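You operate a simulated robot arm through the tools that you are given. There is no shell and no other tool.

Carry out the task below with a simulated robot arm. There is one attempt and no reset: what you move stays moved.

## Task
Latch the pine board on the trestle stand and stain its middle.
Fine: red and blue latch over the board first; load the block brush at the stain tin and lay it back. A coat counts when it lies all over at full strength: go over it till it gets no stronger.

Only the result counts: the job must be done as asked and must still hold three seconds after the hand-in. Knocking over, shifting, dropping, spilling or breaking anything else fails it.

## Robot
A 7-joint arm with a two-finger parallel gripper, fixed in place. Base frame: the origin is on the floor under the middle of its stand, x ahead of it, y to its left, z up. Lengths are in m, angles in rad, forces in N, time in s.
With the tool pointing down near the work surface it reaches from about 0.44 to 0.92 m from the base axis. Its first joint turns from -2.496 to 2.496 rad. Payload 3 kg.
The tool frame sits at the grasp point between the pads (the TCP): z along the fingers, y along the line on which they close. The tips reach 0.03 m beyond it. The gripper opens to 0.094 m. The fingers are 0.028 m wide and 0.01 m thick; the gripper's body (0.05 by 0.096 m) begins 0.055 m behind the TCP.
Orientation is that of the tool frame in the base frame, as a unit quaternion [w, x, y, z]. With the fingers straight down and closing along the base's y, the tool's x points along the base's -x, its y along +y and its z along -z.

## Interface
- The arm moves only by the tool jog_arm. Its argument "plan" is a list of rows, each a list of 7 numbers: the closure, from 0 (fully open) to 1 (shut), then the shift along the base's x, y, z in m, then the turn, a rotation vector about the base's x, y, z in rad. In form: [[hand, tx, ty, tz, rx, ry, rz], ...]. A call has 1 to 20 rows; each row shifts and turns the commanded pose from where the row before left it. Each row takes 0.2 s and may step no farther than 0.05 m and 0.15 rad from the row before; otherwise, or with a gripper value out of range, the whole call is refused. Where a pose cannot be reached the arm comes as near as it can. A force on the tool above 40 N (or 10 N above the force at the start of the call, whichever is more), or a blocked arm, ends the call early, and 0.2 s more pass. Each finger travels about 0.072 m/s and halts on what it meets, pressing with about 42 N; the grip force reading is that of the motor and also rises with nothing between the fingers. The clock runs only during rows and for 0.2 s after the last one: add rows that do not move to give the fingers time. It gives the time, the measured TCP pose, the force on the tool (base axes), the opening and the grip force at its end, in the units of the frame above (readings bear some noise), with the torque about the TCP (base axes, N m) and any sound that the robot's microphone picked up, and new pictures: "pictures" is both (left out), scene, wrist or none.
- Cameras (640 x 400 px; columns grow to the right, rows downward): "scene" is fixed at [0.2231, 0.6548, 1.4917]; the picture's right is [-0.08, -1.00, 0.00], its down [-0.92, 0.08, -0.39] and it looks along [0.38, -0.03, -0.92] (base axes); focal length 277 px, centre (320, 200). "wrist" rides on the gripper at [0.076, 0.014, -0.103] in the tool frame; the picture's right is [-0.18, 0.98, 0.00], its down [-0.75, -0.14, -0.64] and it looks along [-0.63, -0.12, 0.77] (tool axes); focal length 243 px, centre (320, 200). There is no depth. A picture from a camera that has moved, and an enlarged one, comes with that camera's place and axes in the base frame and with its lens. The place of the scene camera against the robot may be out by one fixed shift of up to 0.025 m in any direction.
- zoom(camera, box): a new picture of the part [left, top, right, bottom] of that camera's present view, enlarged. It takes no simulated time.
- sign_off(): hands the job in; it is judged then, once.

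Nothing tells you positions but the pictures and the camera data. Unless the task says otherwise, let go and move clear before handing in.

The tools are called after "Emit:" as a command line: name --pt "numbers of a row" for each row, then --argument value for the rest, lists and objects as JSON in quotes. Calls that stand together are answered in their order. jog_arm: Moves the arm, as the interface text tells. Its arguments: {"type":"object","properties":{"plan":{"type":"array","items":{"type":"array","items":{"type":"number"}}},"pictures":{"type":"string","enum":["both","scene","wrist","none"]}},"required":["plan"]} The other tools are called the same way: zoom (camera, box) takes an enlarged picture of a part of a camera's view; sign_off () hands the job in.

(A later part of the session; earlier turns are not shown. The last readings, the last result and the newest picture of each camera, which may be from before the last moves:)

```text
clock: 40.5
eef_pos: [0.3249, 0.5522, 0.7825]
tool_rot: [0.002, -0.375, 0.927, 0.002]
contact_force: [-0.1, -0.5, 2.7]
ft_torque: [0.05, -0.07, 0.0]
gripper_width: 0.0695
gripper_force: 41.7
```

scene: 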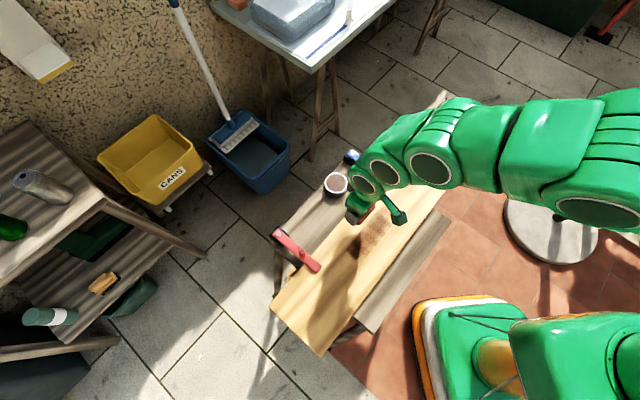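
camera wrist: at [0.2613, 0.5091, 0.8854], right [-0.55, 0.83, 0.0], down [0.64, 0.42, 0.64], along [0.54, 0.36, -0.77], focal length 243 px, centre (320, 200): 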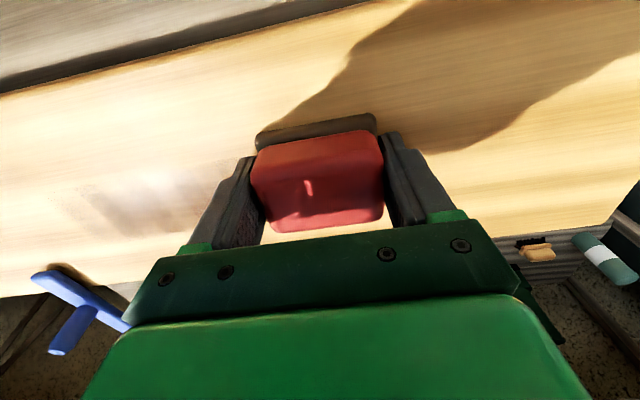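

Light contact. Now a slow stroke toward the blue end.

Emit:
jog_arm --pt "1 0.0072 -0.0075 -0.0004 0 0 0" --pt "1 0.0072 -0.0075 0 0 0 0" --pt "1 0.0072 -0.0075 0 0 0 0" --pt "1 0.0072 -0.0075 0 0 0 0" --pt "1 0.0072 -0.0075 0 0 0 0" --pt "1 0.0072 -0.0075 0 0 0 0" --pt "1 0.0072 -0.0075 0 0 0 0" --pt "1 0.0072 -0.0075 0 0 0 0" --pt "1 0.0072 -0.0075 0 0 0 0" --pt "1 0.0072 -0.0075 0 0 0 0" --pt "1 0.0072 -0.0075 0 0 0 0" --pt "1 0.0072 -0.0075 0 0 0 0" --pt "1 0.0072 -0.0075 0 0 0 0" --pt "1 0.0072 -0.0075 0 0 0 0" --pt "1 0.0072 -0.0075 0 0 0 0" --pt "1 0.0072 -0.0075 0 0 0 0" --pt "1 0.0072 -0.0075 0 0 0 0" --pt "1 0.0072 -0.0075 0 0 0 0" --pt "1 0.0072 -0.0075 0 0 0 0" --pt "1 0.0072 -0.0075 0 0 0 0"

Emit:
zoom --camera "scene" --box '[300, 160, 430, 290]'

Emit:
zoom --camera "wrist" --box '[320, 40, 640, 240]'

```text
clock: 44.7
eef_pos: [0.4695, 0.4005, 0.7819]
tool_rot: [0.001, -0.376, 0.927, 0.001]
contact_force: [-4.9, 3.2, 18.5]
ft_torque: [0.15, -0.04, -0.04]
gripper_width: 0.0694
gripper_force: 41.7
camera wrist: at [0.4054, 0.359, 0.8835], right [-0.55, 0.83, 0.0], down [0.64, 0.42, 0.64], along [0.54, 0.35, -0.77], focal length 243 px, centre (320, 200)
```

scene: 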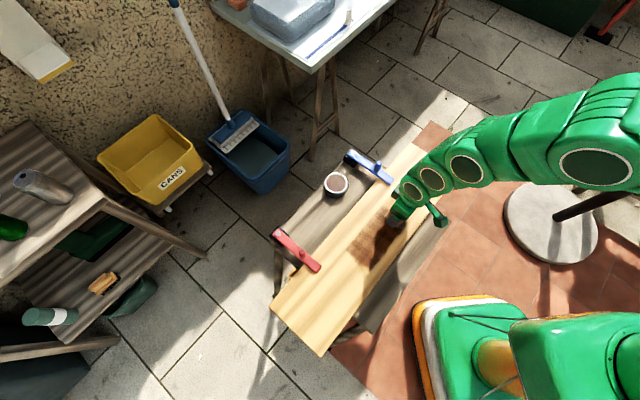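
wrist: 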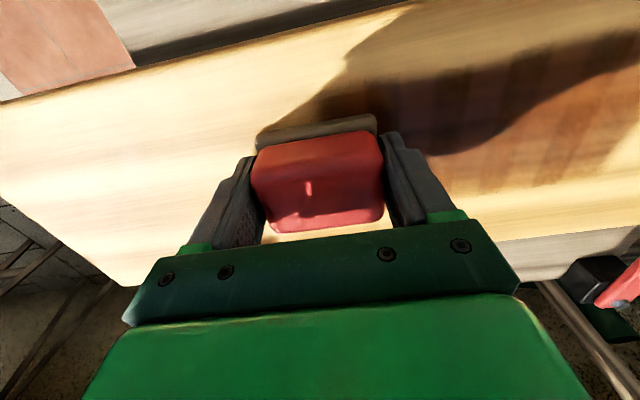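

```text
3.08 times, centred on (365, 225) of scene
camera zoom: at [0.2231, 0.6548, 1.4917], right [-0.08, -1.0, 0.0], down [-0.92, 0.08, -0.39], along [0.38, -0.03, -0.92], focal length 851 px, centre (182, 123)
```

zoom: 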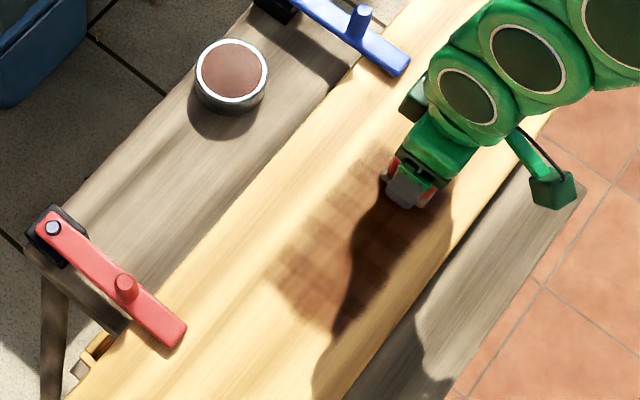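

```text
2.00 times, centred on (480, 140) of wrist
camera zoom: at [0.4054, 0.359, 0.8835], right [-0.55, 0.83, 0.0], down [0.64, 0.42, 0.64], along [0.54, 0.35, -0.77], focal length 485 px, centre (0, 320)
```

zoom: 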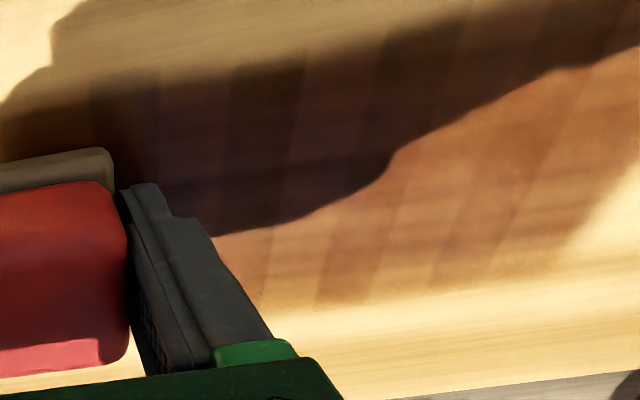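

The stroke laid a good band, but the pad's edge has turned pale again, so the brush is running dry. I'll go back to the tin to reload.

Emit:
jog_arm --pt "1 0 0 0.03 0 0 0" --pt "1 0 0 0.04 0 0 0" --pt "1 0.0212 0.0333 0 0 0 0" --pt "1 0.0212 0.0333 0 0 0 0" --pt "1 0.0212 0.0333 0 0 0 0" --pt "1 0.0212 0.0333 0 0 0 0" --pt "1 0.0212 0.0333 0 0 0 0" --pt "1 0 0 -0.035 0 0 0" --pt "1 0 0 -0.02 0 0 0" --pt "1 0 0 -0.004 0 0 0" --pt "1 0 0 0 0 0 0"

Emit:
zoom --camera "scene" --box '[270, 140, 450, 320]'

Emit:
zoom --camera "wrist" --box '[220, 60, 420, 200]'

```text
clock: 47.1
eef_pos: [0.577, 0.5686, 0.7923]
tool_rot: [0.001, -0.376, 0.927, 0.0]
contact_force: [-0.9, -0.4, 0.0]
ft_torque: [-0.01, -0.02, 0.03]
gripper_width: 0.0695
gripper_force: 42.1
camera wrist: at [0.5119, 0.5258, 0.8939], right [-0.55, 0.83, 0.0], down [0.64, 0.42, 0.64], along [0.54, 0.36, -0.77], focal length 243 px, centre (320, 200)
```

scene: 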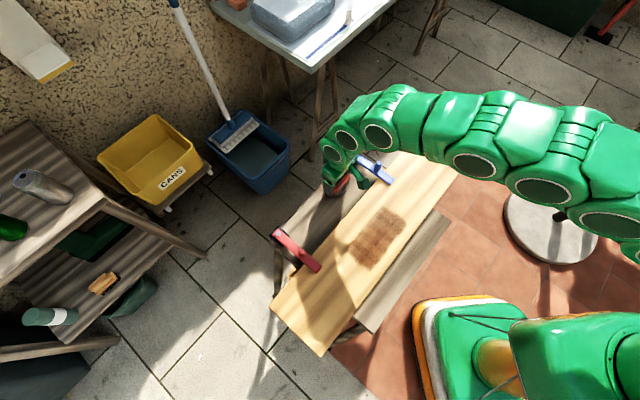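
wrist: 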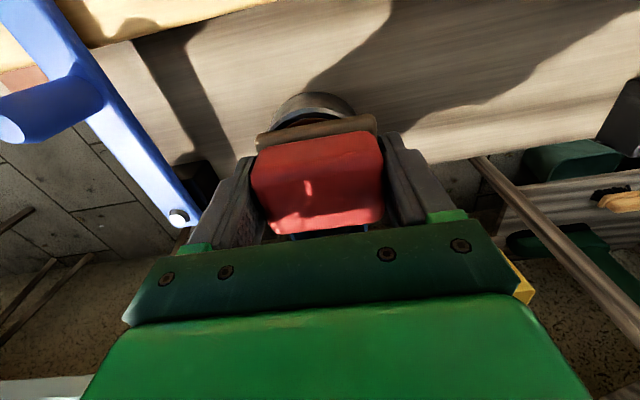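

```text
2.22 times, centred on (360, 230) of scene
camera zoom: at [0.2231, 0.6548, 1.4917], right [-0.08, -1.0, 0.0], down [-0.92, 0.08, -0.39], along [0.38, -0.03, -0.92], focal length 615 px, centre (231, 133)
```

zoom: 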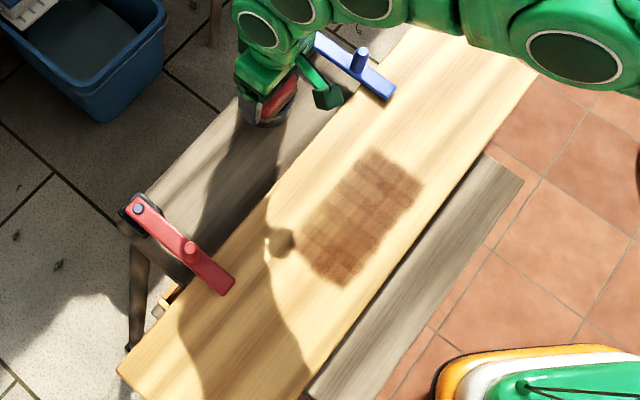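

```text
2.86 times, centred on (320, 130) of wrist
camera zoom: at [0.5119, 0.5258, 0.8939], right [-0.55, 0.83, 0.0], down [0.64, 0.42, 0.64], along [0.54, 0.36, -0.77], focal length 693 px, centre (320, 400)
```

zoom: 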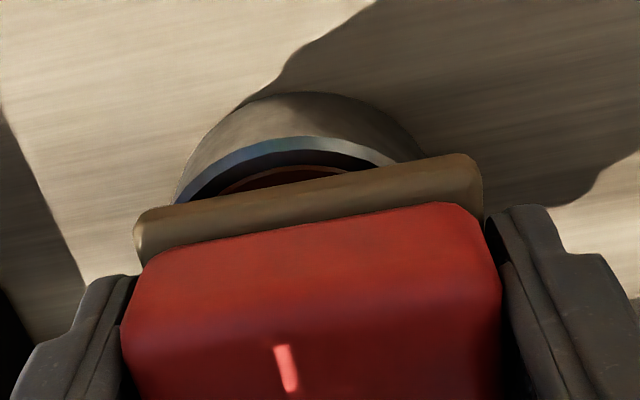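

Now it's clear: the stained patch is confined to a middle zone running from about L −0.03 to 0.138, centred on the board, so I only need to cover that stretch. I'll dip gently, lift, and go to the next lane.

Emit:
jog_arm --pt "1 -0.001 -0.001 -0.002 0 0 0" --pt "1 0 0 -0.0012 0 0 0" --pt "1 0 0 0 0 0 0" --pictures "none"

Emit:
zoom --camera "wrist" --box '[220, 60, 420, 200]'

Emit:
zoom --camera "scene" --box '[340, 190, 410, 260]'

```text
clock: 47.9
eef_pos: [0.5753, 0.5683, 0.79]
tool_rot: [0.002, -0.375, 0.927, 0.001]
contact_force: [-0.1, 0.4, -0.4]
ft_torque: [-0.03, 0.0, -0.01]
gripper_width: 0.0694
gripper_force: 42.1
```

```text
2.86 times, centred on (320, 130) of wrist
camera zoom: at [0.5108, 0.5247, 0.8912], right [-0.55, 0.83, 0.0], down [0.64, 0.42, 0.64], along [0.54, 0.36, -0.76], focal length 693 px, centre (320, 400)
```

zoom: 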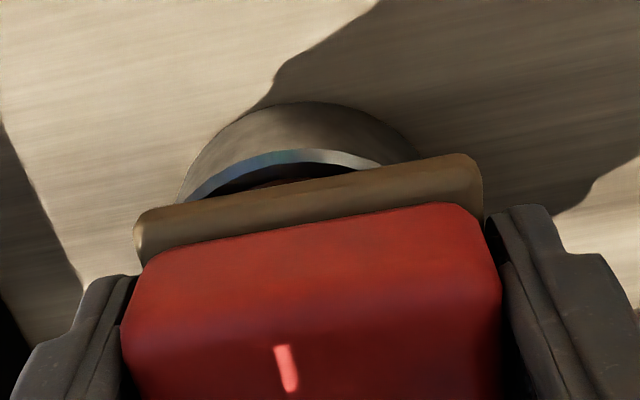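

```text
5.71 times, centred on (375, 225) of scene
camera zoom: at [0.2231, 0.6548, 1.4917], right [-0.08, -1.0, 0.0], down [-0.92, 0.08, -0.39], along [0.38, -0.03, -0.92], focal length 1581 px, centre (6, 57)
```

zoom: 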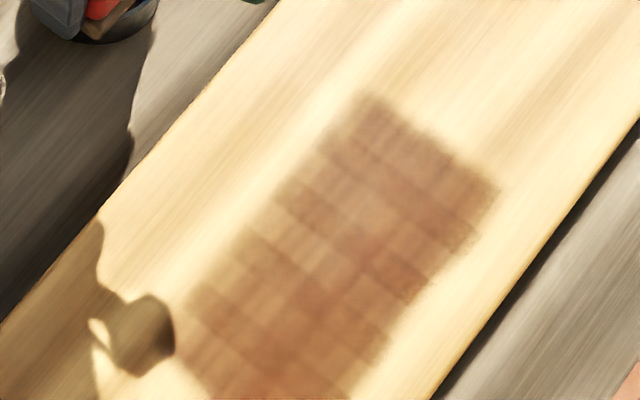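

Not touching yet. I'll go another millimetre.

Emit:
jog_arm --pt "1 0 0 -0.0008 0 0 0" --pt "1 0 0 -0.0004 0 0 0" --pt "1 0 0 0 0 0 0" --pictures "none"

Emit:
zoom --camera "wrist" --box '[220, 60, 420, 200]'

```text
clock: 48.7
eef_pos: [0.5756, 0.5671, 0.7872]
tool_rot: [0.002, -0.376, 0.927, 0.001]
contact_force: [0.6, 0.7, -0.7]
ft_torque: [0.0, 0.02, 0.01]
gripper_width: 0.0695
gripper_force: 42.0
```

```text
2.86 times, centred on (320, 130) of wrist
camera zoom: at [0.5109, 0.5248, 0.8901], right [-0.55, 0.83, 0.0], down [0.64, 0.42, 0.64], along [0.54, 0.36, -0.77], focal length 693 px, centre (320, 400)
```

zoom: 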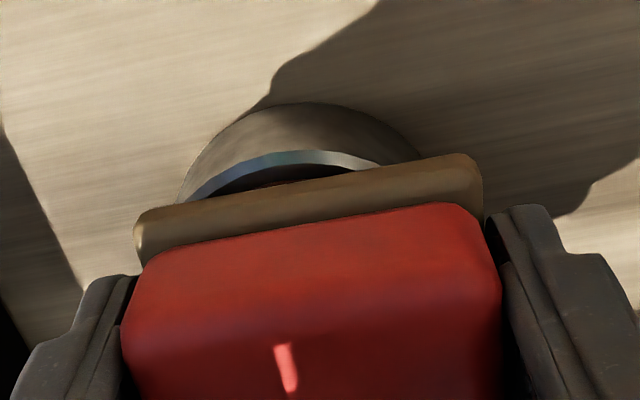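

Emit:
jog_arm --pt "1 0 0 -0.0008 0 0 0" --pt "1 0 0 -0.0004 0 0 0" --pt "1 0 0 0 0 0 0" --pictures "none"

Emit:
zoom --camera "wrist" --box '[220, 60, 420, 200]'

```text
clock: 49.5
eef_pos: [0.5764, 0.5667, 0.789]
tool_rot: [0.002, -0.375, 0.927, 0.0]
contact_force: [1.4, -1.7, 7.6]
ft_torque: [-0.08, -0.08, -0.05]
gripper_width: 0.0692
gripper_force: 42.2
```

```text
2.86 times, centred on (320, 130) of wrist
camera zoom: at [0.5106, 0.5247, 0.8894], right [-0.55, 0.83, 0.0], down [0.64, 0.42, 0.64], along [0.54, 0.36, -0.76], focal length 693 px, centre (320, 400)
```

zoom: 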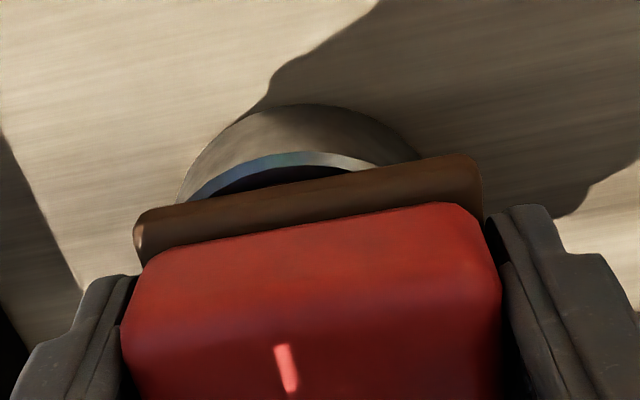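

It loaded with a gentle 7.6 N. Next I'll lift, move to the lane at TCP W ≈ 0.6585, L ≈ 0.105, and lower to just above the board.

Emit:
jog_arm --pt "1 0 0 0 0 0 0" --pt "1 0 0 0.005 0 0 0" --pt "1 0 0 0.025 0 0 0" --pt "1 0 0 0.03 0 0 0" --pt "1 -0.0435 -0.0086 0 0 0 0" --pt "1 -0.0435 -0.0086 0 0 0 0" --pt "1 -0.0435 -0.0086 0 0 0 0" --pt "1 -0.0435 -0.0086 0 0 0 0" --pt "1 0 0 -0.04 0 0 0" --pt "1 0 0 -0.02 0 0 0" --pt "1 0 0 -0.005 0 0 0" --pt "1 0 0 -0.001 0 0 0" --pt "1 0 0 0 0 0 0" --pictures "none"

```text
clock: 52.3
eef_pos: [0.4013, 0.5336, 0.7823]
tool_rot: [0.002, -0.375, 0.927, 0.001]
contact_force: [-1.7, -1.8, 15.0]
ft_torque: [-0.09, -0.03, -0.02]
gripper_width: 0.0698
gripper_force: 42.0
```

In contact at 15 N. I'll do one slow pass toward the blue end and back.

Emit:
jog_arm --pt "1 0.0073 -0.0076 0 0 0 0" --pt "1 0.0073 -0.0076 0 0 0 0" --pt "1 0.0073 -0.0076 0 0 0 0" --pt "1 0.0073 -0.0076 0 0 0 0" --pt "1 0.0073 -0.0076 0 0 0 0" --pt "1 0.0073 -0.0076 0 0 0 0" --pt "1 0.0073 -0.0076 0 0 0 0" --pt "1 0.0073 -0.0076 0 0 0 0" --pt "1 0.0073 -0.0076 0 0 0 0" --pt "1 0.0073 -0.0076 0 0 0 0"

Emit:
zoom --camera "scene" --box '[320, 170, 420, 270]'

Emit:
zoom --camera "wrist" --box '[220, 40, 640, 260]'

```text
clock: 53.3
eef_pos: [0.4294, 0.5028, 0.7828]
tool_rot: [0.003, -0.375, 0.927, 0.0]
contact_force: [-1.0, -1.7, 15.6]
ft_torque: [-0.14, -0.2, -0.07]
gripper_width: 0.0695
gripper_force: 41.5
stopped in row 5: the force on the tool passed its limit at 41 N (the readings are from after the stop); the commanded pose is now the measured one
camera wrist: at [0.3648, 0.4604, 0.8834], right [-0.55, 0.83, 0.0], down [0.64, 0.42, 0.64], along [0.54, 0.36, -0.76], focal length 243 px, centre (320, 200)
```

scene: 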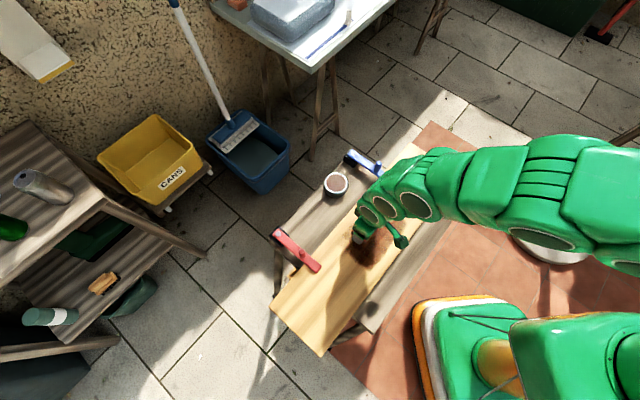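
wrist: 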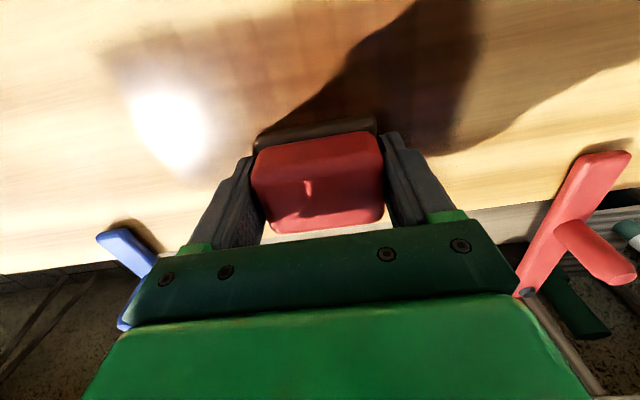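

```text
4.00 times, centred on (370, 220) of scene
camera zoom: at [0.2231, 0.6548, 1.4917], right [-0.08, -1.0, 0.0], down [-0.92, 0.08, -0.39], along [0.38, -0.03, -0.92], focal length 1107 px, centre (120, 120)
```

zoom: 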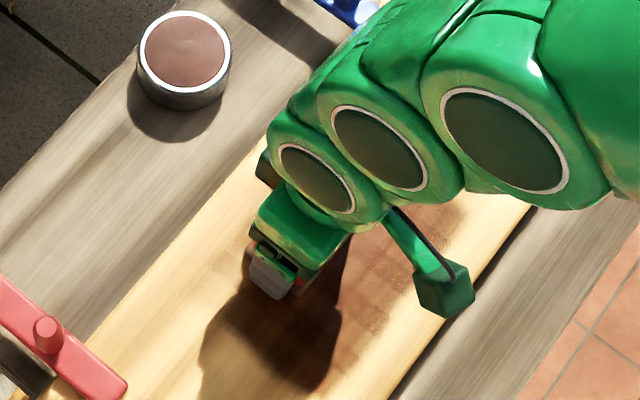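

```text
1.52 times, centred on (430, 150) of wrist
camera zoom: at [0.3648, 0.4604, 0.8834], right [-0.55, 0.83, 0.0], down [0.64, 0.42, 0.64], along [0.54, 0.36, -0.76], focal length 370 px, centre (152, 276)
```

zoom: 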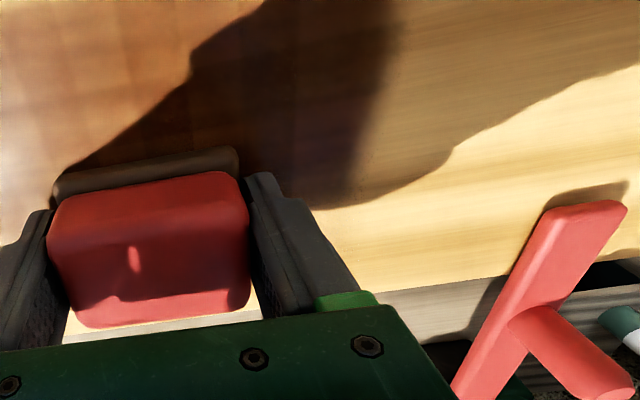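

The contact is stiff, so I'll ease off by half a millimetre and continue the pass.

Emit:
jog_arm --pt "1 0.0065 -0.0067 0.0006 0 0 0" --pt "1 0.0065 -0.0067 0.0001 0 0 0" --pt "1 0.0065 -0.0067 0 0 0 0" --pt "1 0.0065 -0.0067 0.0001 0 0 0" --pt "1 0.0065 -0.0067 0 0 0 0" --pt "1 0.0065 -0.0067 0 0 0 0" --pt "1 0.0065 -0.0067 0 0 0 0" --pictures "none"

```text
clock: 54.9
eef_pos: [0.4754, 0.4563, 0.7829]
tool_rot: [0.001, -0.375, 0.927, 0.0]
contact_force: [-0.5, 0.1, 0.1]
ft_torque: [-0.01, 0.0, 0.0]
gripper_width: 0.0697
gripper_force: 42.1
```

Emit:
jog_arm --pt "1 0 0 -0.0005 0 0 0" --pt "1 0 0 0 0 0 0" --pictures "wrist"

Emit:
zoom --camera "wrist" --box '[220, 0, 640, 260]'

Emit:
zoom --camera "scene" --box '[320, 170, 420, 270]'

```text
clock: 55.5
eef_pos: [0.4745, 0.4556, 0.7823]
tool_rot: [0.002, -0.375, 0.927, 0.0]
contact_force: [0.3, -0.6, 0.3]
ft_torque: [-0.02, -0.01, -0.03]
gripper_width: 0.0698
gripper_force: 42.2
camera wrist: at [0.4099, 0.4138, 0.8835], right [-0.55, 0.83, 0.0], down [0.64, 0.42, 0.64], along [0.54, 0.36, -0.76], focal length 243 px, centre (320, 200)
```

wrist: 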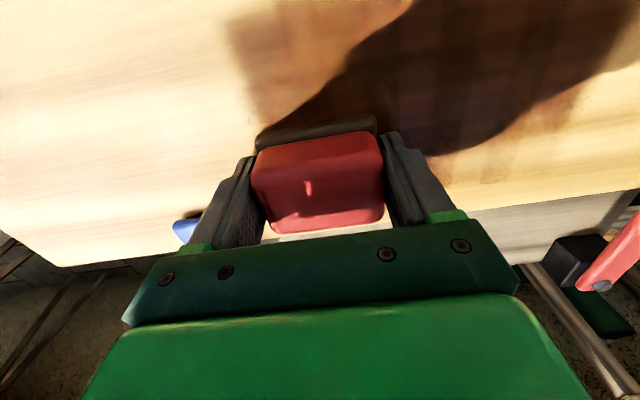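

```text
1.52 times, centred on (430, 130) of wrist
camera zoom: at [0.4099, 0.4138, 0.8835], right [-0.55, 0.83, 0.0], down [0.64, 0.42, 0.64], along [0.54, 0.36, -0.76], focal length 370 px, centre (152, 307)
```

zoom: 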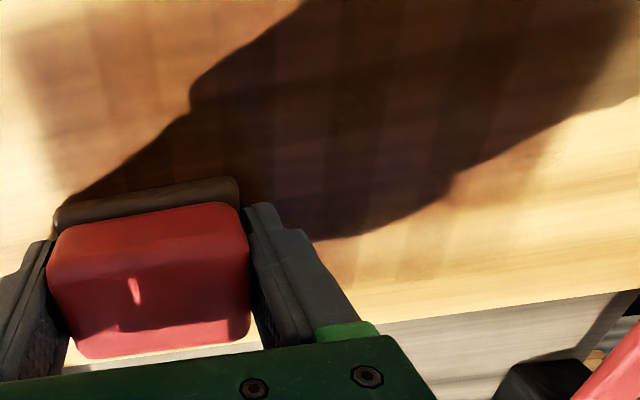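

```text
4.00 times, centred on (370, 220) of scene
camera zoom: at [0.2231, 0.6548, 1.4917], right [-0.08, -1.0, 0.0], down [-0.92, 0.08, -0.39], along [0.38, -0.03, -0.92], focal length 1107 px, centre (120, 120)
```

zoom: 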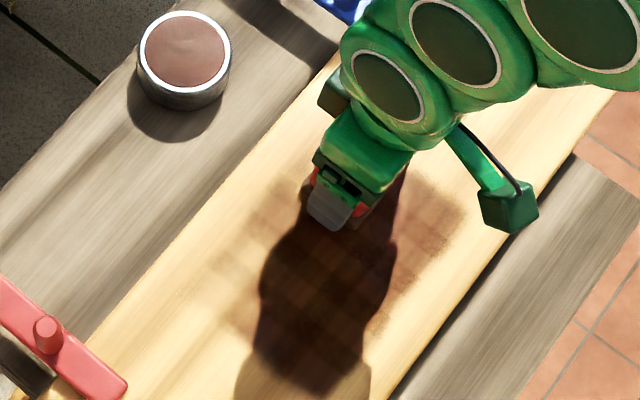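

Emit:
jog_arm --pt "1 0 0 -0.0005 0 0 0" --pt "1 -0.0065 0.0067 -0.0003 0 0 0" --pt "1 -0.0065 0.0067 0 0 0 0" --pt "1 -0.0065 0.0067 0 0 0 0" --pictures "none"

```text
clock: 56.5
eef_pos: [0.4542, 0.4781, 0.7817]
tool_rot: [0.003, -0.374, 0.927, 0.0]
contact_force: [7.4, -7.5, 30.0]
ft_torque: [-0.35, -0.25, 0.02]
gripper_width: 0.0698
gripper_force: 41.8
```

Emit:
jog_arm --pt "1 -0.0065 0.0068 0.0003 0 0 0" --pt "1 -0.0065 0.0068 0 0 0 0" --pt "1 -0.0065 0.0068 -0.0001 0 0 0" --pt "1 -0.0065 0.0068 0 0 0 0" --pt "1 -0.0065 0.0068 -0.0001 0 0 0" --pt "1 -0.0065 0.0068 0 0 0 0" --pt "1 -0.0065 0.0068 -0.0001 0 0 0" --pt "1 -0.0065 0.0068 0 0 0 0"

Emit:
zoom --camera "wrist" --box '[40, 0, 460, 260]'

Emit:
zoom --camera "scene" --box '[320, 170, 420, 270]'

```text
clock: 58.3
eef_pos: [0.4047, 0.5319, 0.7813]
tool_rot: [0.003, -0.375, 0.927, 0.001]
contact_force: [7.7, -7.1, 27.6]
ft_torque: [-0.22, -0.17, 0.12]
gripper_width: 0.0697
gripper_force: 42.1
camera wrist: at [0.339, 0.4883, 0.883], right [-0.55, 0.83, 0.0], down [0.64, 0.42, 0.65], along [0.54, 0.36, -0.76], focal length 243 px, centre (320, 200)
```

scene: 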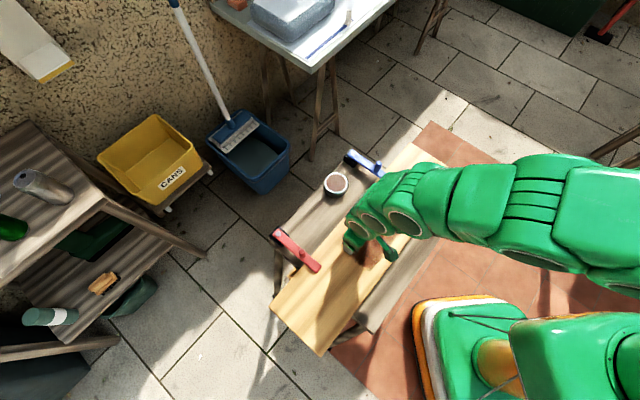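
wrist: 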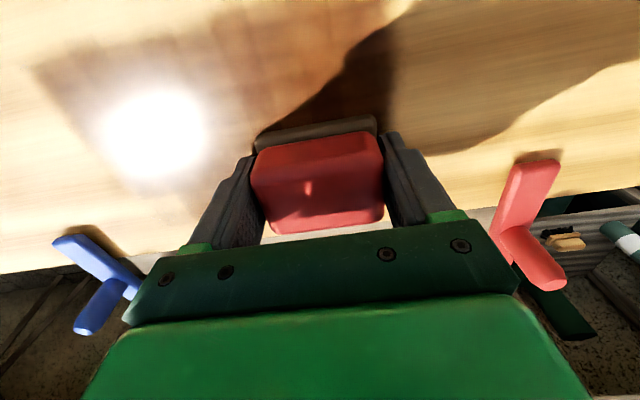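

```text
1.52 times, centred on (250, 130) of wrist
camera zoom: at [0.339, 0.4883, 0.883], right [-0.55, 0.83, 0.0], down [0.64, 0.42, 0.65], along [0.54, 0.36, -0.76], focal length 370 px, centre (427, 307)
```

zoom: 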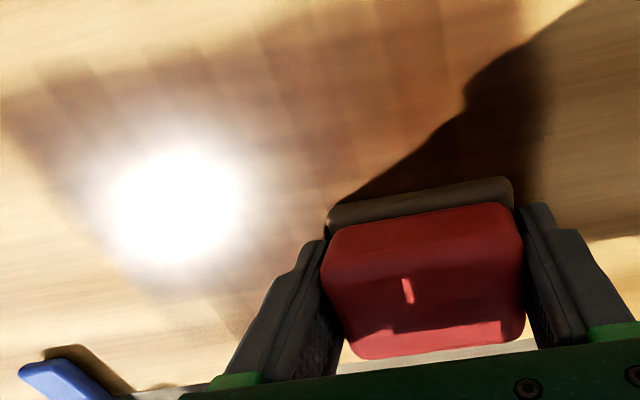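

```text
4.00 times, centred on (370, 220) of scene
camera zoom: at [0.2231, 0.6548, 1.4917], right [-0.08, -1.0, 0.0], down [-0.92, 0.08, -0.39], along [0.38, -0.03, -0.92], focal length 1107 px, centre (120, 120)
```

zoom: 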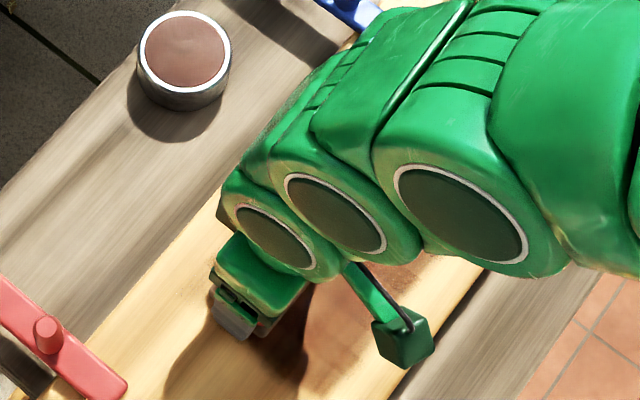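

There is still stain on the pad, so I'll shift to the far-edge lane (TCP W ≈ 0.70) and make a pass there.

Emit:
jog_arm --pt "1 0.0076 0.0073 0.0003 0 0 0" --pt "1 0.0076 0.0073 0 0 0 0" --pt "1 0.0076 0.0073 0 0 0 0" --pt "1 0.0076 0.0073 0 0 0 0" --pt "1 0 0 0 0 0 0" --pictures "none"

```text
clock: 59.5
eef_pos: [0.4332, 0.5601, 0.7813]
tool_rot: [0.001, -0.375, 0.927, 0.001]
contact_force: [-9.4, -4.1, 25.7]
ft_torque: [-0.09, 0.23, -0.01]
gripper_width: 0.0698
gripper_force: 42.0
```

Emit:
jog_arm --pt "1 0.0073 -0.0076 0.0002 0 0 0" --pt "1 0.0073 -0.0076 0 0 0 0" --pt "1 0.0073 -0.0076 0.0001 0 0 0" --pt "1 0.0073 -0.0076 0 0 0 0" --pt "1 0.0073 -0.0076 0.0001 0 0 0" --pt "1 0.0073 -0.0076 0 0 0 0" --pt "1 0.0073 -0.0076 0 0 0 0" --pt "1 0.0073 -0.0076 0 0 0 0" --pt "1 0.0073 -0.0076 0 0 0 0" --pt "1 0.0073 -0.0076 0 0 0 0" --pictures "none"

Emit:
zoom --camera "wrist" --box '[220, 0, 640, 260]'

Emit:
zoom --camera "scene" --box '[320, 170, 420, 270]'

```text
clock: 61.7
eef_pos: [0.5069, 0.4856, 0.7822]
tool_rot: [0.002, -0.375, 0.927, 0.001]
contact_force: [1.2, 0.0, -1.2]
ft_torque: [-0.01, -0.03, 0.06]
gripper_width: 0.0697
gripper_force: 42.4
```

```text
1.52 times, centred on (430, 130) of wrist
camera zoom: at [0.4427, 0.4413, 0.8833], right [-0.55, 0.83, 0.0], down [0.64, 0.42, 0.64], along [0.54, 0.36, -0.76], focal length 370 px, centre (152, 307)
```

zoom: 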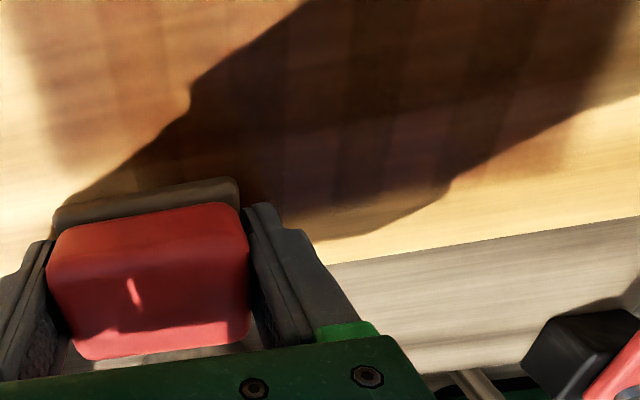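

```text
4.00 times, centred on (370, 220) of scene
camera zoom: at [0.2231, 0.6548, 1.4917], right [-0.08, -1.0, 0.0], down [-0.92, 0.08, -0.39], along [0.38, -0.03, -0.92], focal length 1107 px, centre (120, 120)
```

zoom: 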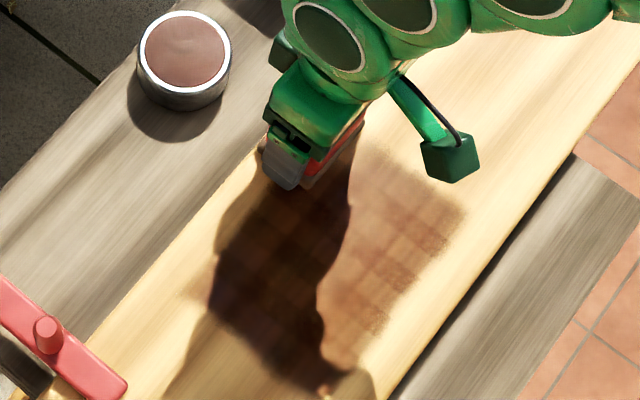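

The stain zone's far edge shows up clearly at W ≈ 0.712, inside the board's edge, so the zone is about 0.17 × 0.14 m. The pad is pale again, so I'll go and reload.

Emit:
jog_arm --pt "1 0 0 0.03 0 0 0" --pt "1 0 0 0.03 0 0 0" --pt "1 0.0229 0.0271 0 0 0 0" --pt "1 0.0229 0.0271 0 0 0 0" --pt "1 0.0229 0.0271 0 0 0 0" --pt "1 0 0 -0.03 0 0 0" --pt "1 0 0 -0.0225 0 0 0" --pt "1 0 0 -0.001 0 0 0" --pt "1 0 0 -0.0005 0 0 0" --pt "1 0 0 0 0 0 0" --pictures "none"

Emit:
zoom --camera "wrist" --box '[220, 60, 420, 200]'

Emit:
zoom --camera "scene" --box '[320, 170, 420, 270]'

```text
clock: 63.9
eef_pos: [0.5765, 0.5657, 0.7882]
tool_rot: [0.002, -0.376, 0.927, 0.001]
contact_force: [-0.1, 0.3, -1.3]
ft_torque: [-0.02, 0.0, 0.04]
gripper_width: 0.0697
gripper_force: 41.6
```

```text
2.86 times, centred on (320, 130) of wrist
camera zoom: at [0.5115, 0.5231, 0.8895], right [-0.55, 0.83, 0.0], down [0.64, 0.42, 0.64], along [0.54, 0.36, -0.76], focal length 693 px, centre (320, 400)
```

zoom: 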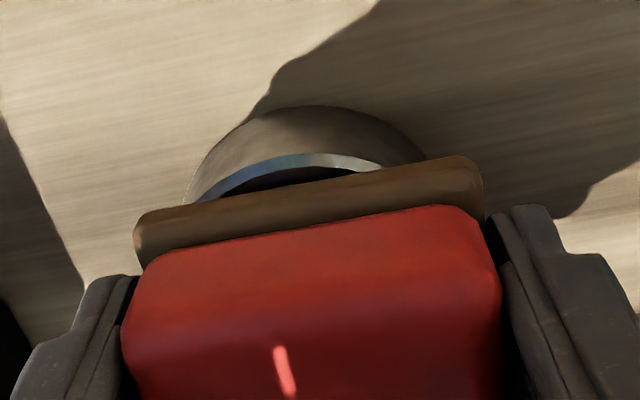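

```text
4.00 times, centred on (370, 220) of scene
camera zoom: at [0.2231, 0.6548, 1.4917], right [-0.08, -1.0, 0.0], down [-0.92, 0.08, -0.39], along [0.38, -0.03, -0.92], focal length 1107 px, centre (120, 120)
```

zoom: 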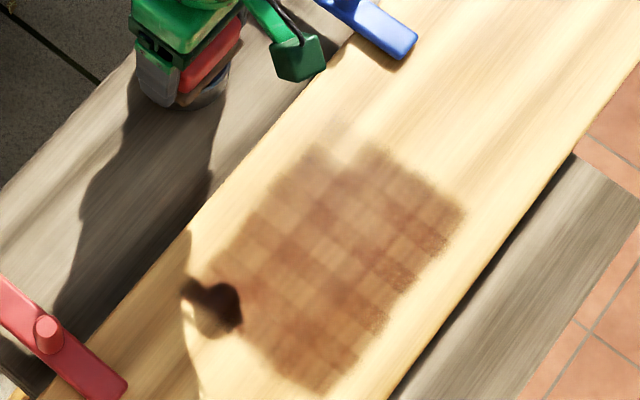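

A great view of the patch: it's building up but still uneven. The pad isn't quite at the stain yet, so I'll go a little lower.

Emit:
jog_arm --pt "1 0 0 -0.0006 0 0 0" --pt "1 0 0 -0.0004 0 0 0" --pt "1 0 0 0 0 0 0" --pt "1 0 0 0 0 0 0" --pictures "none"

Emit:
zoom --camera "wrist" --box '[220, 60, 420, 200]'

Emit:
zoom --camera "scene" --box '[335, 185, 405, 255]'

```text
clock: 64.9
eef_pos: [0.5765, 0.5656, 0.7868]
tool_rot: [0.002, -0.375, 0.927, 0.001]
contact_force: [0.3, 2.3, 11.6]
ft_torque: [0.05, -0.07, 0.02]
gripper_width: 0.0695
gripper_force: 42.3
```

```text
2.86 times, centred on (320, 130) of wrist
camera zoom: at [0.5113, 0.5229, 0.8889], right [-0.55, 0.83, 0.0], down [0.64, 0.42, 0.65], along [0.54, 0.36, -0.76], focal length 693 px, centre (320, 400)
```

zoom: 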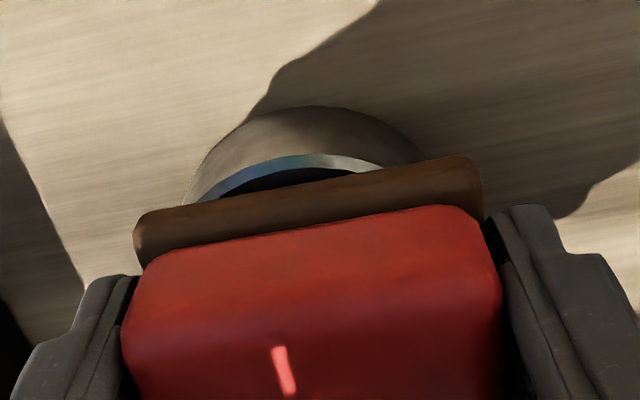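

```text
5.71 times, centred on (370, 220) of scene
camera zoom: at [0.2231, 0.6548, 1.4917], right [-0.08, -1.0, 0.0], down [-0.92, 0.08, -0.39], along [0.38, -0.03, -0.92], focal length 1581 px, centre (34, 86)
```

zoom: 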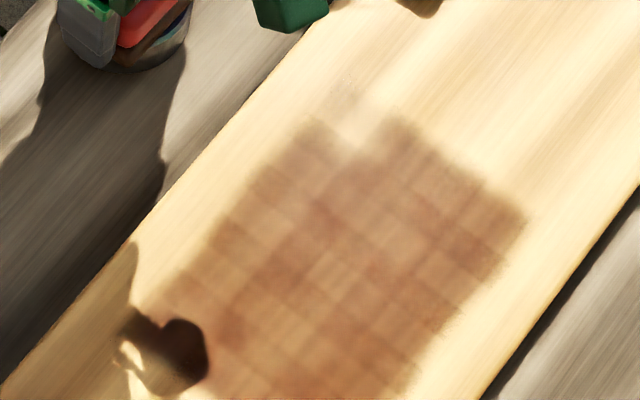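

Loaded again (11.6 N). Next I'll do the near-edge lane (TCP W ≈ 0.588).

Emit:
jog_arm --pt "1 0 0 0.005 0 0 0" --pt "1 0 0 0.025 0 0 0" --pt "1 0 0 0.03 0 0 0" --pt "1 -0.0451 -0.0164 0 0 0 0" --pt "1 -0.0451 -0.0164 0 0 0 0" --pt "1 -0.0451 -0.0164 0 0 0 0" --pt "1 -0.0451 -0.0164 0 0 0 0" --pt "1 -0.0451 -0.0164 0 0 0 0" --pt "1 0 0 -0.04 0 0 0" --pt "1 0 0 -0.02 0 0 0" --pt "1 0 0 -0.005 0 0 0" --pt "1 0 0 -0.0006 0 0 0" --pt "1 0 0 0 0 0 0" --pictures "none"

```text
clock: 67.7
eef_pos: [0.3511, 0.4846, 0.7813]
tool_rot: [0.002, -0.376, 0.927, 0.002]
contact_force: [-4.7, 0.1, 18.9]
ft_torque: [-0.08, -0.03, 0.02]
gripper_width: 0.0696
gripper_force: 41.8
```

Emit:
jog_arm --pt "1 0.0073 -0.0076 0 0 0 0" --pt "1 0.0073 -0.0076 0 0 0 0" --pt "1 0.0073 -0.0076 0.0001 0 0 0" --pt "1 0.0073 -0.0076 0 0 0 0" --pt "1 0.0073 -0.0076 0 0 0 0" --pt "1 0.0073 -0.0076 0.0001 0 0 0" --pt "1 0.0073 -0.0076 0 0 0 0" --pt "1 0.0073 -0.0076 0 0 0 0" --pt "1 0.0073 -0.0076 0 0 0 0" --pt "1 0.0073 -0.0076 0 0 0 0" --pictures "none"

Emit:
zoom --camera "wrist" --box '[220, 0, 640, 260]'

```text
clock: 69.9
eef_pos: [0.4238, 0.4078, 0.7804]
tool_rot: [0.001, -0.374, 0.927, 0.0]
contact_force: [-5.4, 6.5, 23.8]
ft_torque: [0.13, 0.03, -0.03]
gripper_width: 0.0698
gripper_force: 42.2
```

```text
1.52 times, centred on (430, 130) of wrist
camera zoom: at [0.3587, 0.3645, 0.8828], right [-0.55, 0.83, 0.0], down [0.64, 0.42, 0.65], along [0.54, 0.36, -0.76], focal length 370 px, centre (152, 307)
```

zoom: 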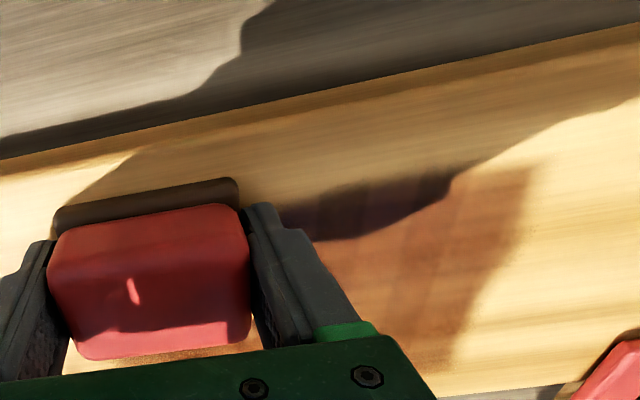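

The near edge of the zone is at W ≈ 0.587, so the zone spans W ≈ 0.587–0.71. I'll use three lanes at TCP W ≈ 0.606, 0.641 and 0.677: shift in and stroke back.

Emit:
jog_arm --pt "1 0.0062 0.006 0.0002 0 0 0" --pt "1 0.0062 0.006 0 0 0 0" --pt "1 -0.0073 0.0076 0 0 0 0" --pt "1 -0.0073 0.0076 0 0 0 0" --pt "1 -0.0073 0.0076 -0.0001 0 0 0" --pt "1 -0.0073 0.0076 0 0 0 0" --pt "1 -0.0073 0.0076 0 0 0 0" --pt "1 -0.0073 0.0076 -0.0001 0 0 0" --pt "1 -0.0073 0.0076 0 0 0 0" --pt "1 -0.0073 0.0076 0 0 0 0" --pt "1 -0.0073 0.0076 0 0 0 0" --pt "1 -0.0073 0.0076 0 0 0 0" --pictures "none"

Emit:
zoom --camera "wrist" --box '[0, 0, 420, 260]'

```text
clock: 72.5
eef_pos: [0.3628, 0.4949, 0.7808]
tool_rot: [0.001, -0.376, 0.927, 0.001]
contact_force: [0.2, 0.0, 0.9]
ft_torque: [-0.02, -0.01, 0.0]
gripper_width: 0.0696
gripper_force: 42.3
```

```text
1.52 times, centred on (210, 130) of wrist
camera zoom: at [0.2975, 0.4529, 0.8829], right [-0.55, 0.83, 0.0], down [0.64, 0.42, 0.64], along [0.54, 0.36, -0.76], focal length 370 px, centre (488, 307)
```

zoom: 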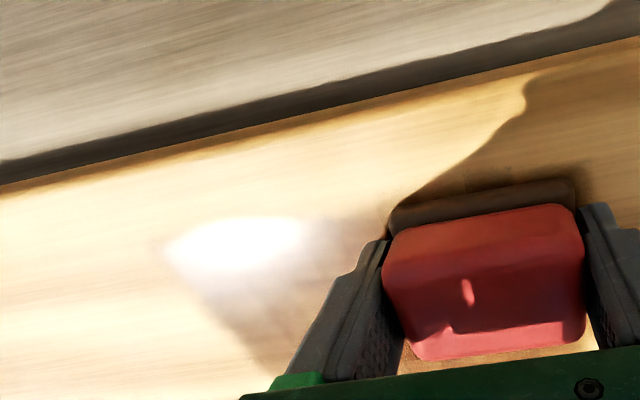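

Emit:
jog_arm --pt "1 0 0 -0.0005 0 0 0" --pt "1 0 0 -0.0002 0 0 0" --pt "1 0.0073 -0.0076 0 0 0 0" --pt "1 0.0073 -0.0076 0 0 0 0" --pt "1 0.0073 -0.0076 0 0 0 0" --pt "1 0.0073 -0.0076 0.0001 0 0 0" --pictures "none"

```text
clock: 73.9
eef_pos: [0.3913, 0.4647, 0.7813]
tool_rot: [0.002, -0.375, 0.927, 0.001]
contact_force: [-5.0, 7.5, 24.1]
ft_torque: [0.17, 0.04, 0.0]
gripper_width: 0.0696
gripper_force: 42.4
```

Emit:
jog_arm --pt "1 0.0073 -0.0076 0 0 0 0" --pt "1 0.0073 -0.0076 0 0 0 0" --pt "1 0.0073 -0.0076 0 0 0 0" --pt "1 0.0073 -0.0076 0 0 0 0" --pt "1 0.0073 -0.0076 0 0 0 0" --pt "1 0.0073 -0.0076 0 0 0 0" --pt "1 0.0086 0.0083 0 0 0 0" --pt "1 0.0086 0.0083 0 0 0 0" --pt "1 0.0086 0.0083 0 0 0 0" --pt "1 0 0 0 0 0 0" --pictures "none"

Emit:
zoom --camera "wrist" --box '[220, 0, 640, 260]'

Emit:
zoom --camera "scene" --box '[320, 170, 420, 270]'

```text
clock: 74.9
eef_pos: [0.4205, 0.4358, 0.7807]
tool_rot: [0.002, -0.375, 0.927, 0.001]
contact_force: [0.2, -3.5, 19.1]
ft_torque: [-0.27, -0.07, -0.01]
gripper_width: 0.0696
gripper_force: 42.0
stopped in row 5: the force on the tool passed its limit at 41 N (the readings are from after the stop); the commanded pose is now the measured one
```

```text
1.52 times, centred on (430, 130) of wrist
camera zoom: at [0.3557, 0.3929, 0.8825], right [-0.55, 0.83, 0.0], down [0.64, 0.42, 0.65], along [0.54, 0.36, -0.76], focal length 370 px, centre (152, 307)
```

zoom: 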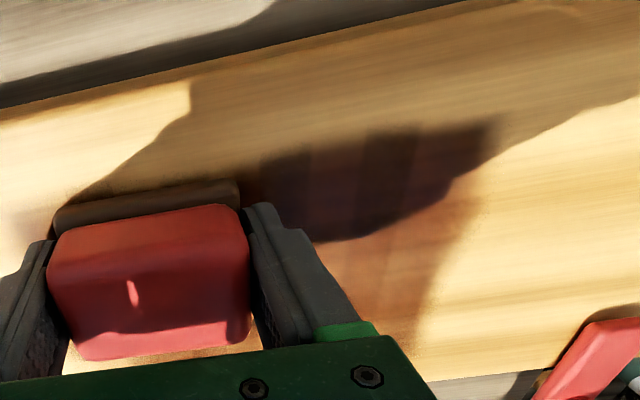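

```text
4.00 times, centred on (370, 220) of scene
camera zoom: at [0.2231, 0.6548, 1.4917], right [-0.08, -1.0, 0.0], down [-0.92, 0.08, -0.39], along [0.38, -0.03, -0.92], focal length 1107 px, centre (120, 120)
```

zoom: 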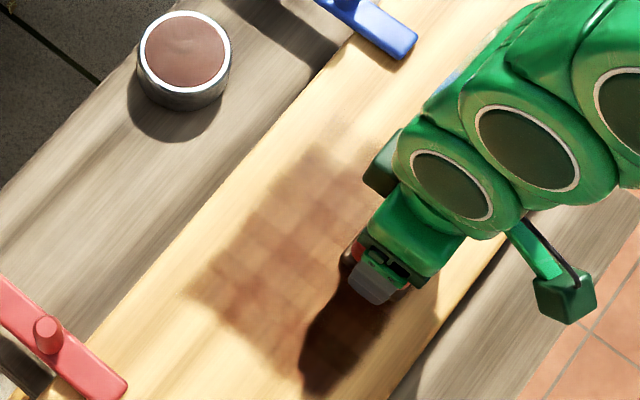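

I've noted a slight slope: contact gets firmer toward the blue end. I'll compensate in z and carry on: finish this lane, shift to the centre lane and stroke back.

Emit:
jog_arm --pt "1 0.0073 -0.0076 0.0003 0 0 0" --pt "1 0.0073 -0.0076 0.0001 0 0 0" --pt "1 0.0086 0.0083 0 0 0 0" --pt "1 0.0086 0.0083 0 0 0 0" --pt "1 0.0086 0.0083 0 0 0 0" --pt "1 -0.0073 0.0076 -0.0001 0 0 0" --pt "1 -0.0073 0.0076 -0.0001 0 0 0" --pictures "none"

```text
clock: 76.5
eef_pos: [0.447, 0.4599, 0.781]
tool_rot: [0.001, -0.376, 0.927, 0.001]
contact_force: [3.0, -2.5, 6.8]
ft_torque: [-0.13, -0.15, -0.01]
gripper_width: 0.0695
gripper_force: 42.3
```

Emit:
jog_arm --pt "1 -0.0073 0.0076 -0.0002 0 0 0" --pt "1 -0.0073 0.0076 -0.0001 0 0 0" --pt "1 -0.0073 0.0076 -0.0001 0 0 0" --pt "1 -0.0073 0.0076 -0.0001 0 0 0" --pt "1 -0.0073 0.0076 -0.0001 0 0 0" --pt "1 -0.0073 0.0076 -0.0001 0 0 0" --pt "1 -0.0073 0.0076 -0.0001 0 0 0" --pt "1 -0.0073 0.0076 0 0 0 0" --pictures "none"

Emit:
zoom --camera "wrist" --box '[0, 0, 420, 260]'

```text
clock: 78.0
eef_pos: [0.4016, 0.5112, 0.7816]
tool_rot: [0.004, -0.376, 0.927, 0.002]
contact_force: [-0.8, 2.8, 7.9]
ft_torque: [-0.08, 0.15, -0.05]
gripper_width: 0.0696
gripper_force: 41.5
stopped in row 7: the force on the tool passed its limit at 42 N (the readings are from after the stop); the commanded pose is now the measured one
```

```text
1.52 times, centred on (210, 130) of wrist
camera zoom: at [0.3361, 0.4678, 0.8821], right [-0.55, 0.83, 0.0], down [0.64, 0.42, 0.65], along [0.54, 0.36, -0.76], focal length 370 px, centre (488, 307)
```

zoom: 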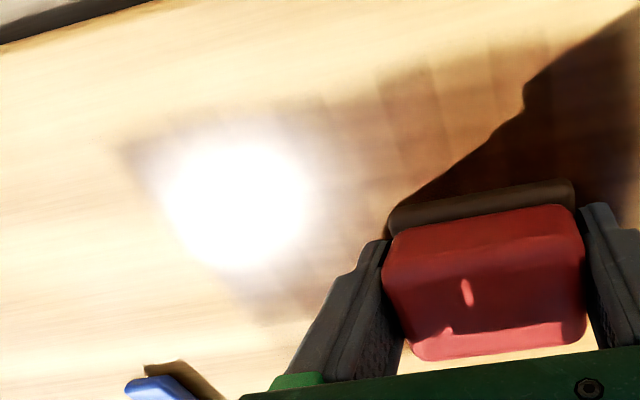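

Emit:
jog_arm --pt "1 -0.0073 0.0076 0 0 0 0" --pt "1 -0.0036 0.0038 0 0 0 0" --pt "1 0.0079 0.0076 0 0 0 0" --pt "1 0.0079 0.0076 0 0 0 0" --pt "1 0.0079 0.0076 0 0 0 0" --pt "1 0.0073 -0.0076 0 0 0 0" --pt "1 0.0073 -0.0076 0 0 0 0" --pt "1 0.0073 -0.0076 0 0 0 0" --pictures "none"

```text
clock: 79.8
eef_pos: [0.4364, 0.5218, 0.7813]
tool_rot: [0.004, -0.375, 0.927, 0.003]
contact_force: [-3.9, 3.7, 14.8]
ft_torque: [-0.18, 0.18, -0.1]
gripper_width: 0.0695
gripper_force: 41.9
```

Emit:
jog_arm --pt "1 0.0073 -0.0076 0 0 0 0" --pt "1 0.0073 -0.0076 0.0001 0 0 0" --pt "1 0.0073 -0.0076 0 0 0 0" --pt "1 0.0073 -0.0076 0.0001 0 0 0" --pt "1 0.0073 -0.0076 0 0 0 0" --pt "1 0.0073 -0.0076 0.0001 0 0 0" --pt "1 0.0073 -0.0076 0 0 0 0" --pictures "none"

Emit:
zoom --camera "wrist" --box '[220, 0, 640, 260]'

Emit:
zoom --camera "scene" --box '[320, 170, 420, 270]'

```text
clock: 81.4
eef_pos: [0.4855, 0.4678, 0.7801]
tool_rot: [0.003, -0.375, 0.927, 0.002]
contact_force: [-5.1, 4.0, 18.4]
ft_torque: [0.0, 0.0, 0.0]
gripper_width: 0.0696
gripper_force: 42.2
```

```text
1.52 times, centred on (430, 130) of wrist
camera zoom: at [0.4216, 0.4248, 0.8821], right [-0.55, 0.83, 0.0], down [0.64, 0.42, 0.65], along [0.54, 0.36, -0.76], focal length 370 px, centre (152, 307)
```

zoom: 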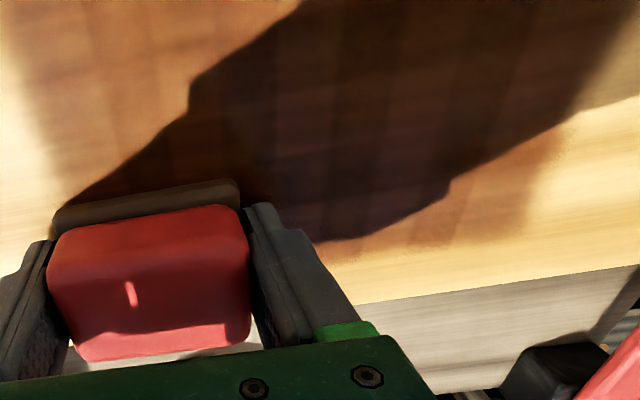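

```text
4.00 times, centred on (370, 220) of scene
camera zoom: at [0.2231, 0.6548, 1.4917], right [-0.08, -1.0, 0.0], down [-0.92, 0.08, -0.39], along [0.38, -0.03, -0.92], focal length 1107 px, centre (120, 120)
```

zoom: 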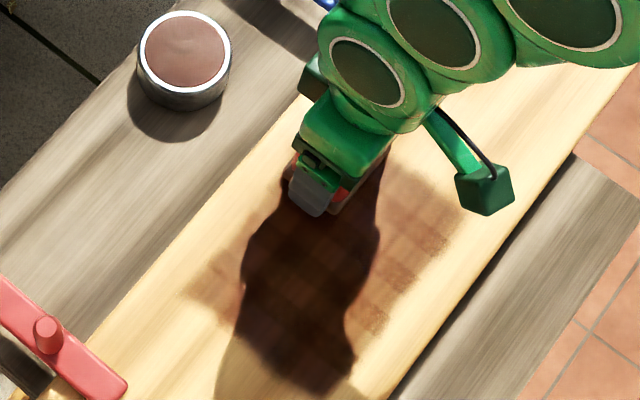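

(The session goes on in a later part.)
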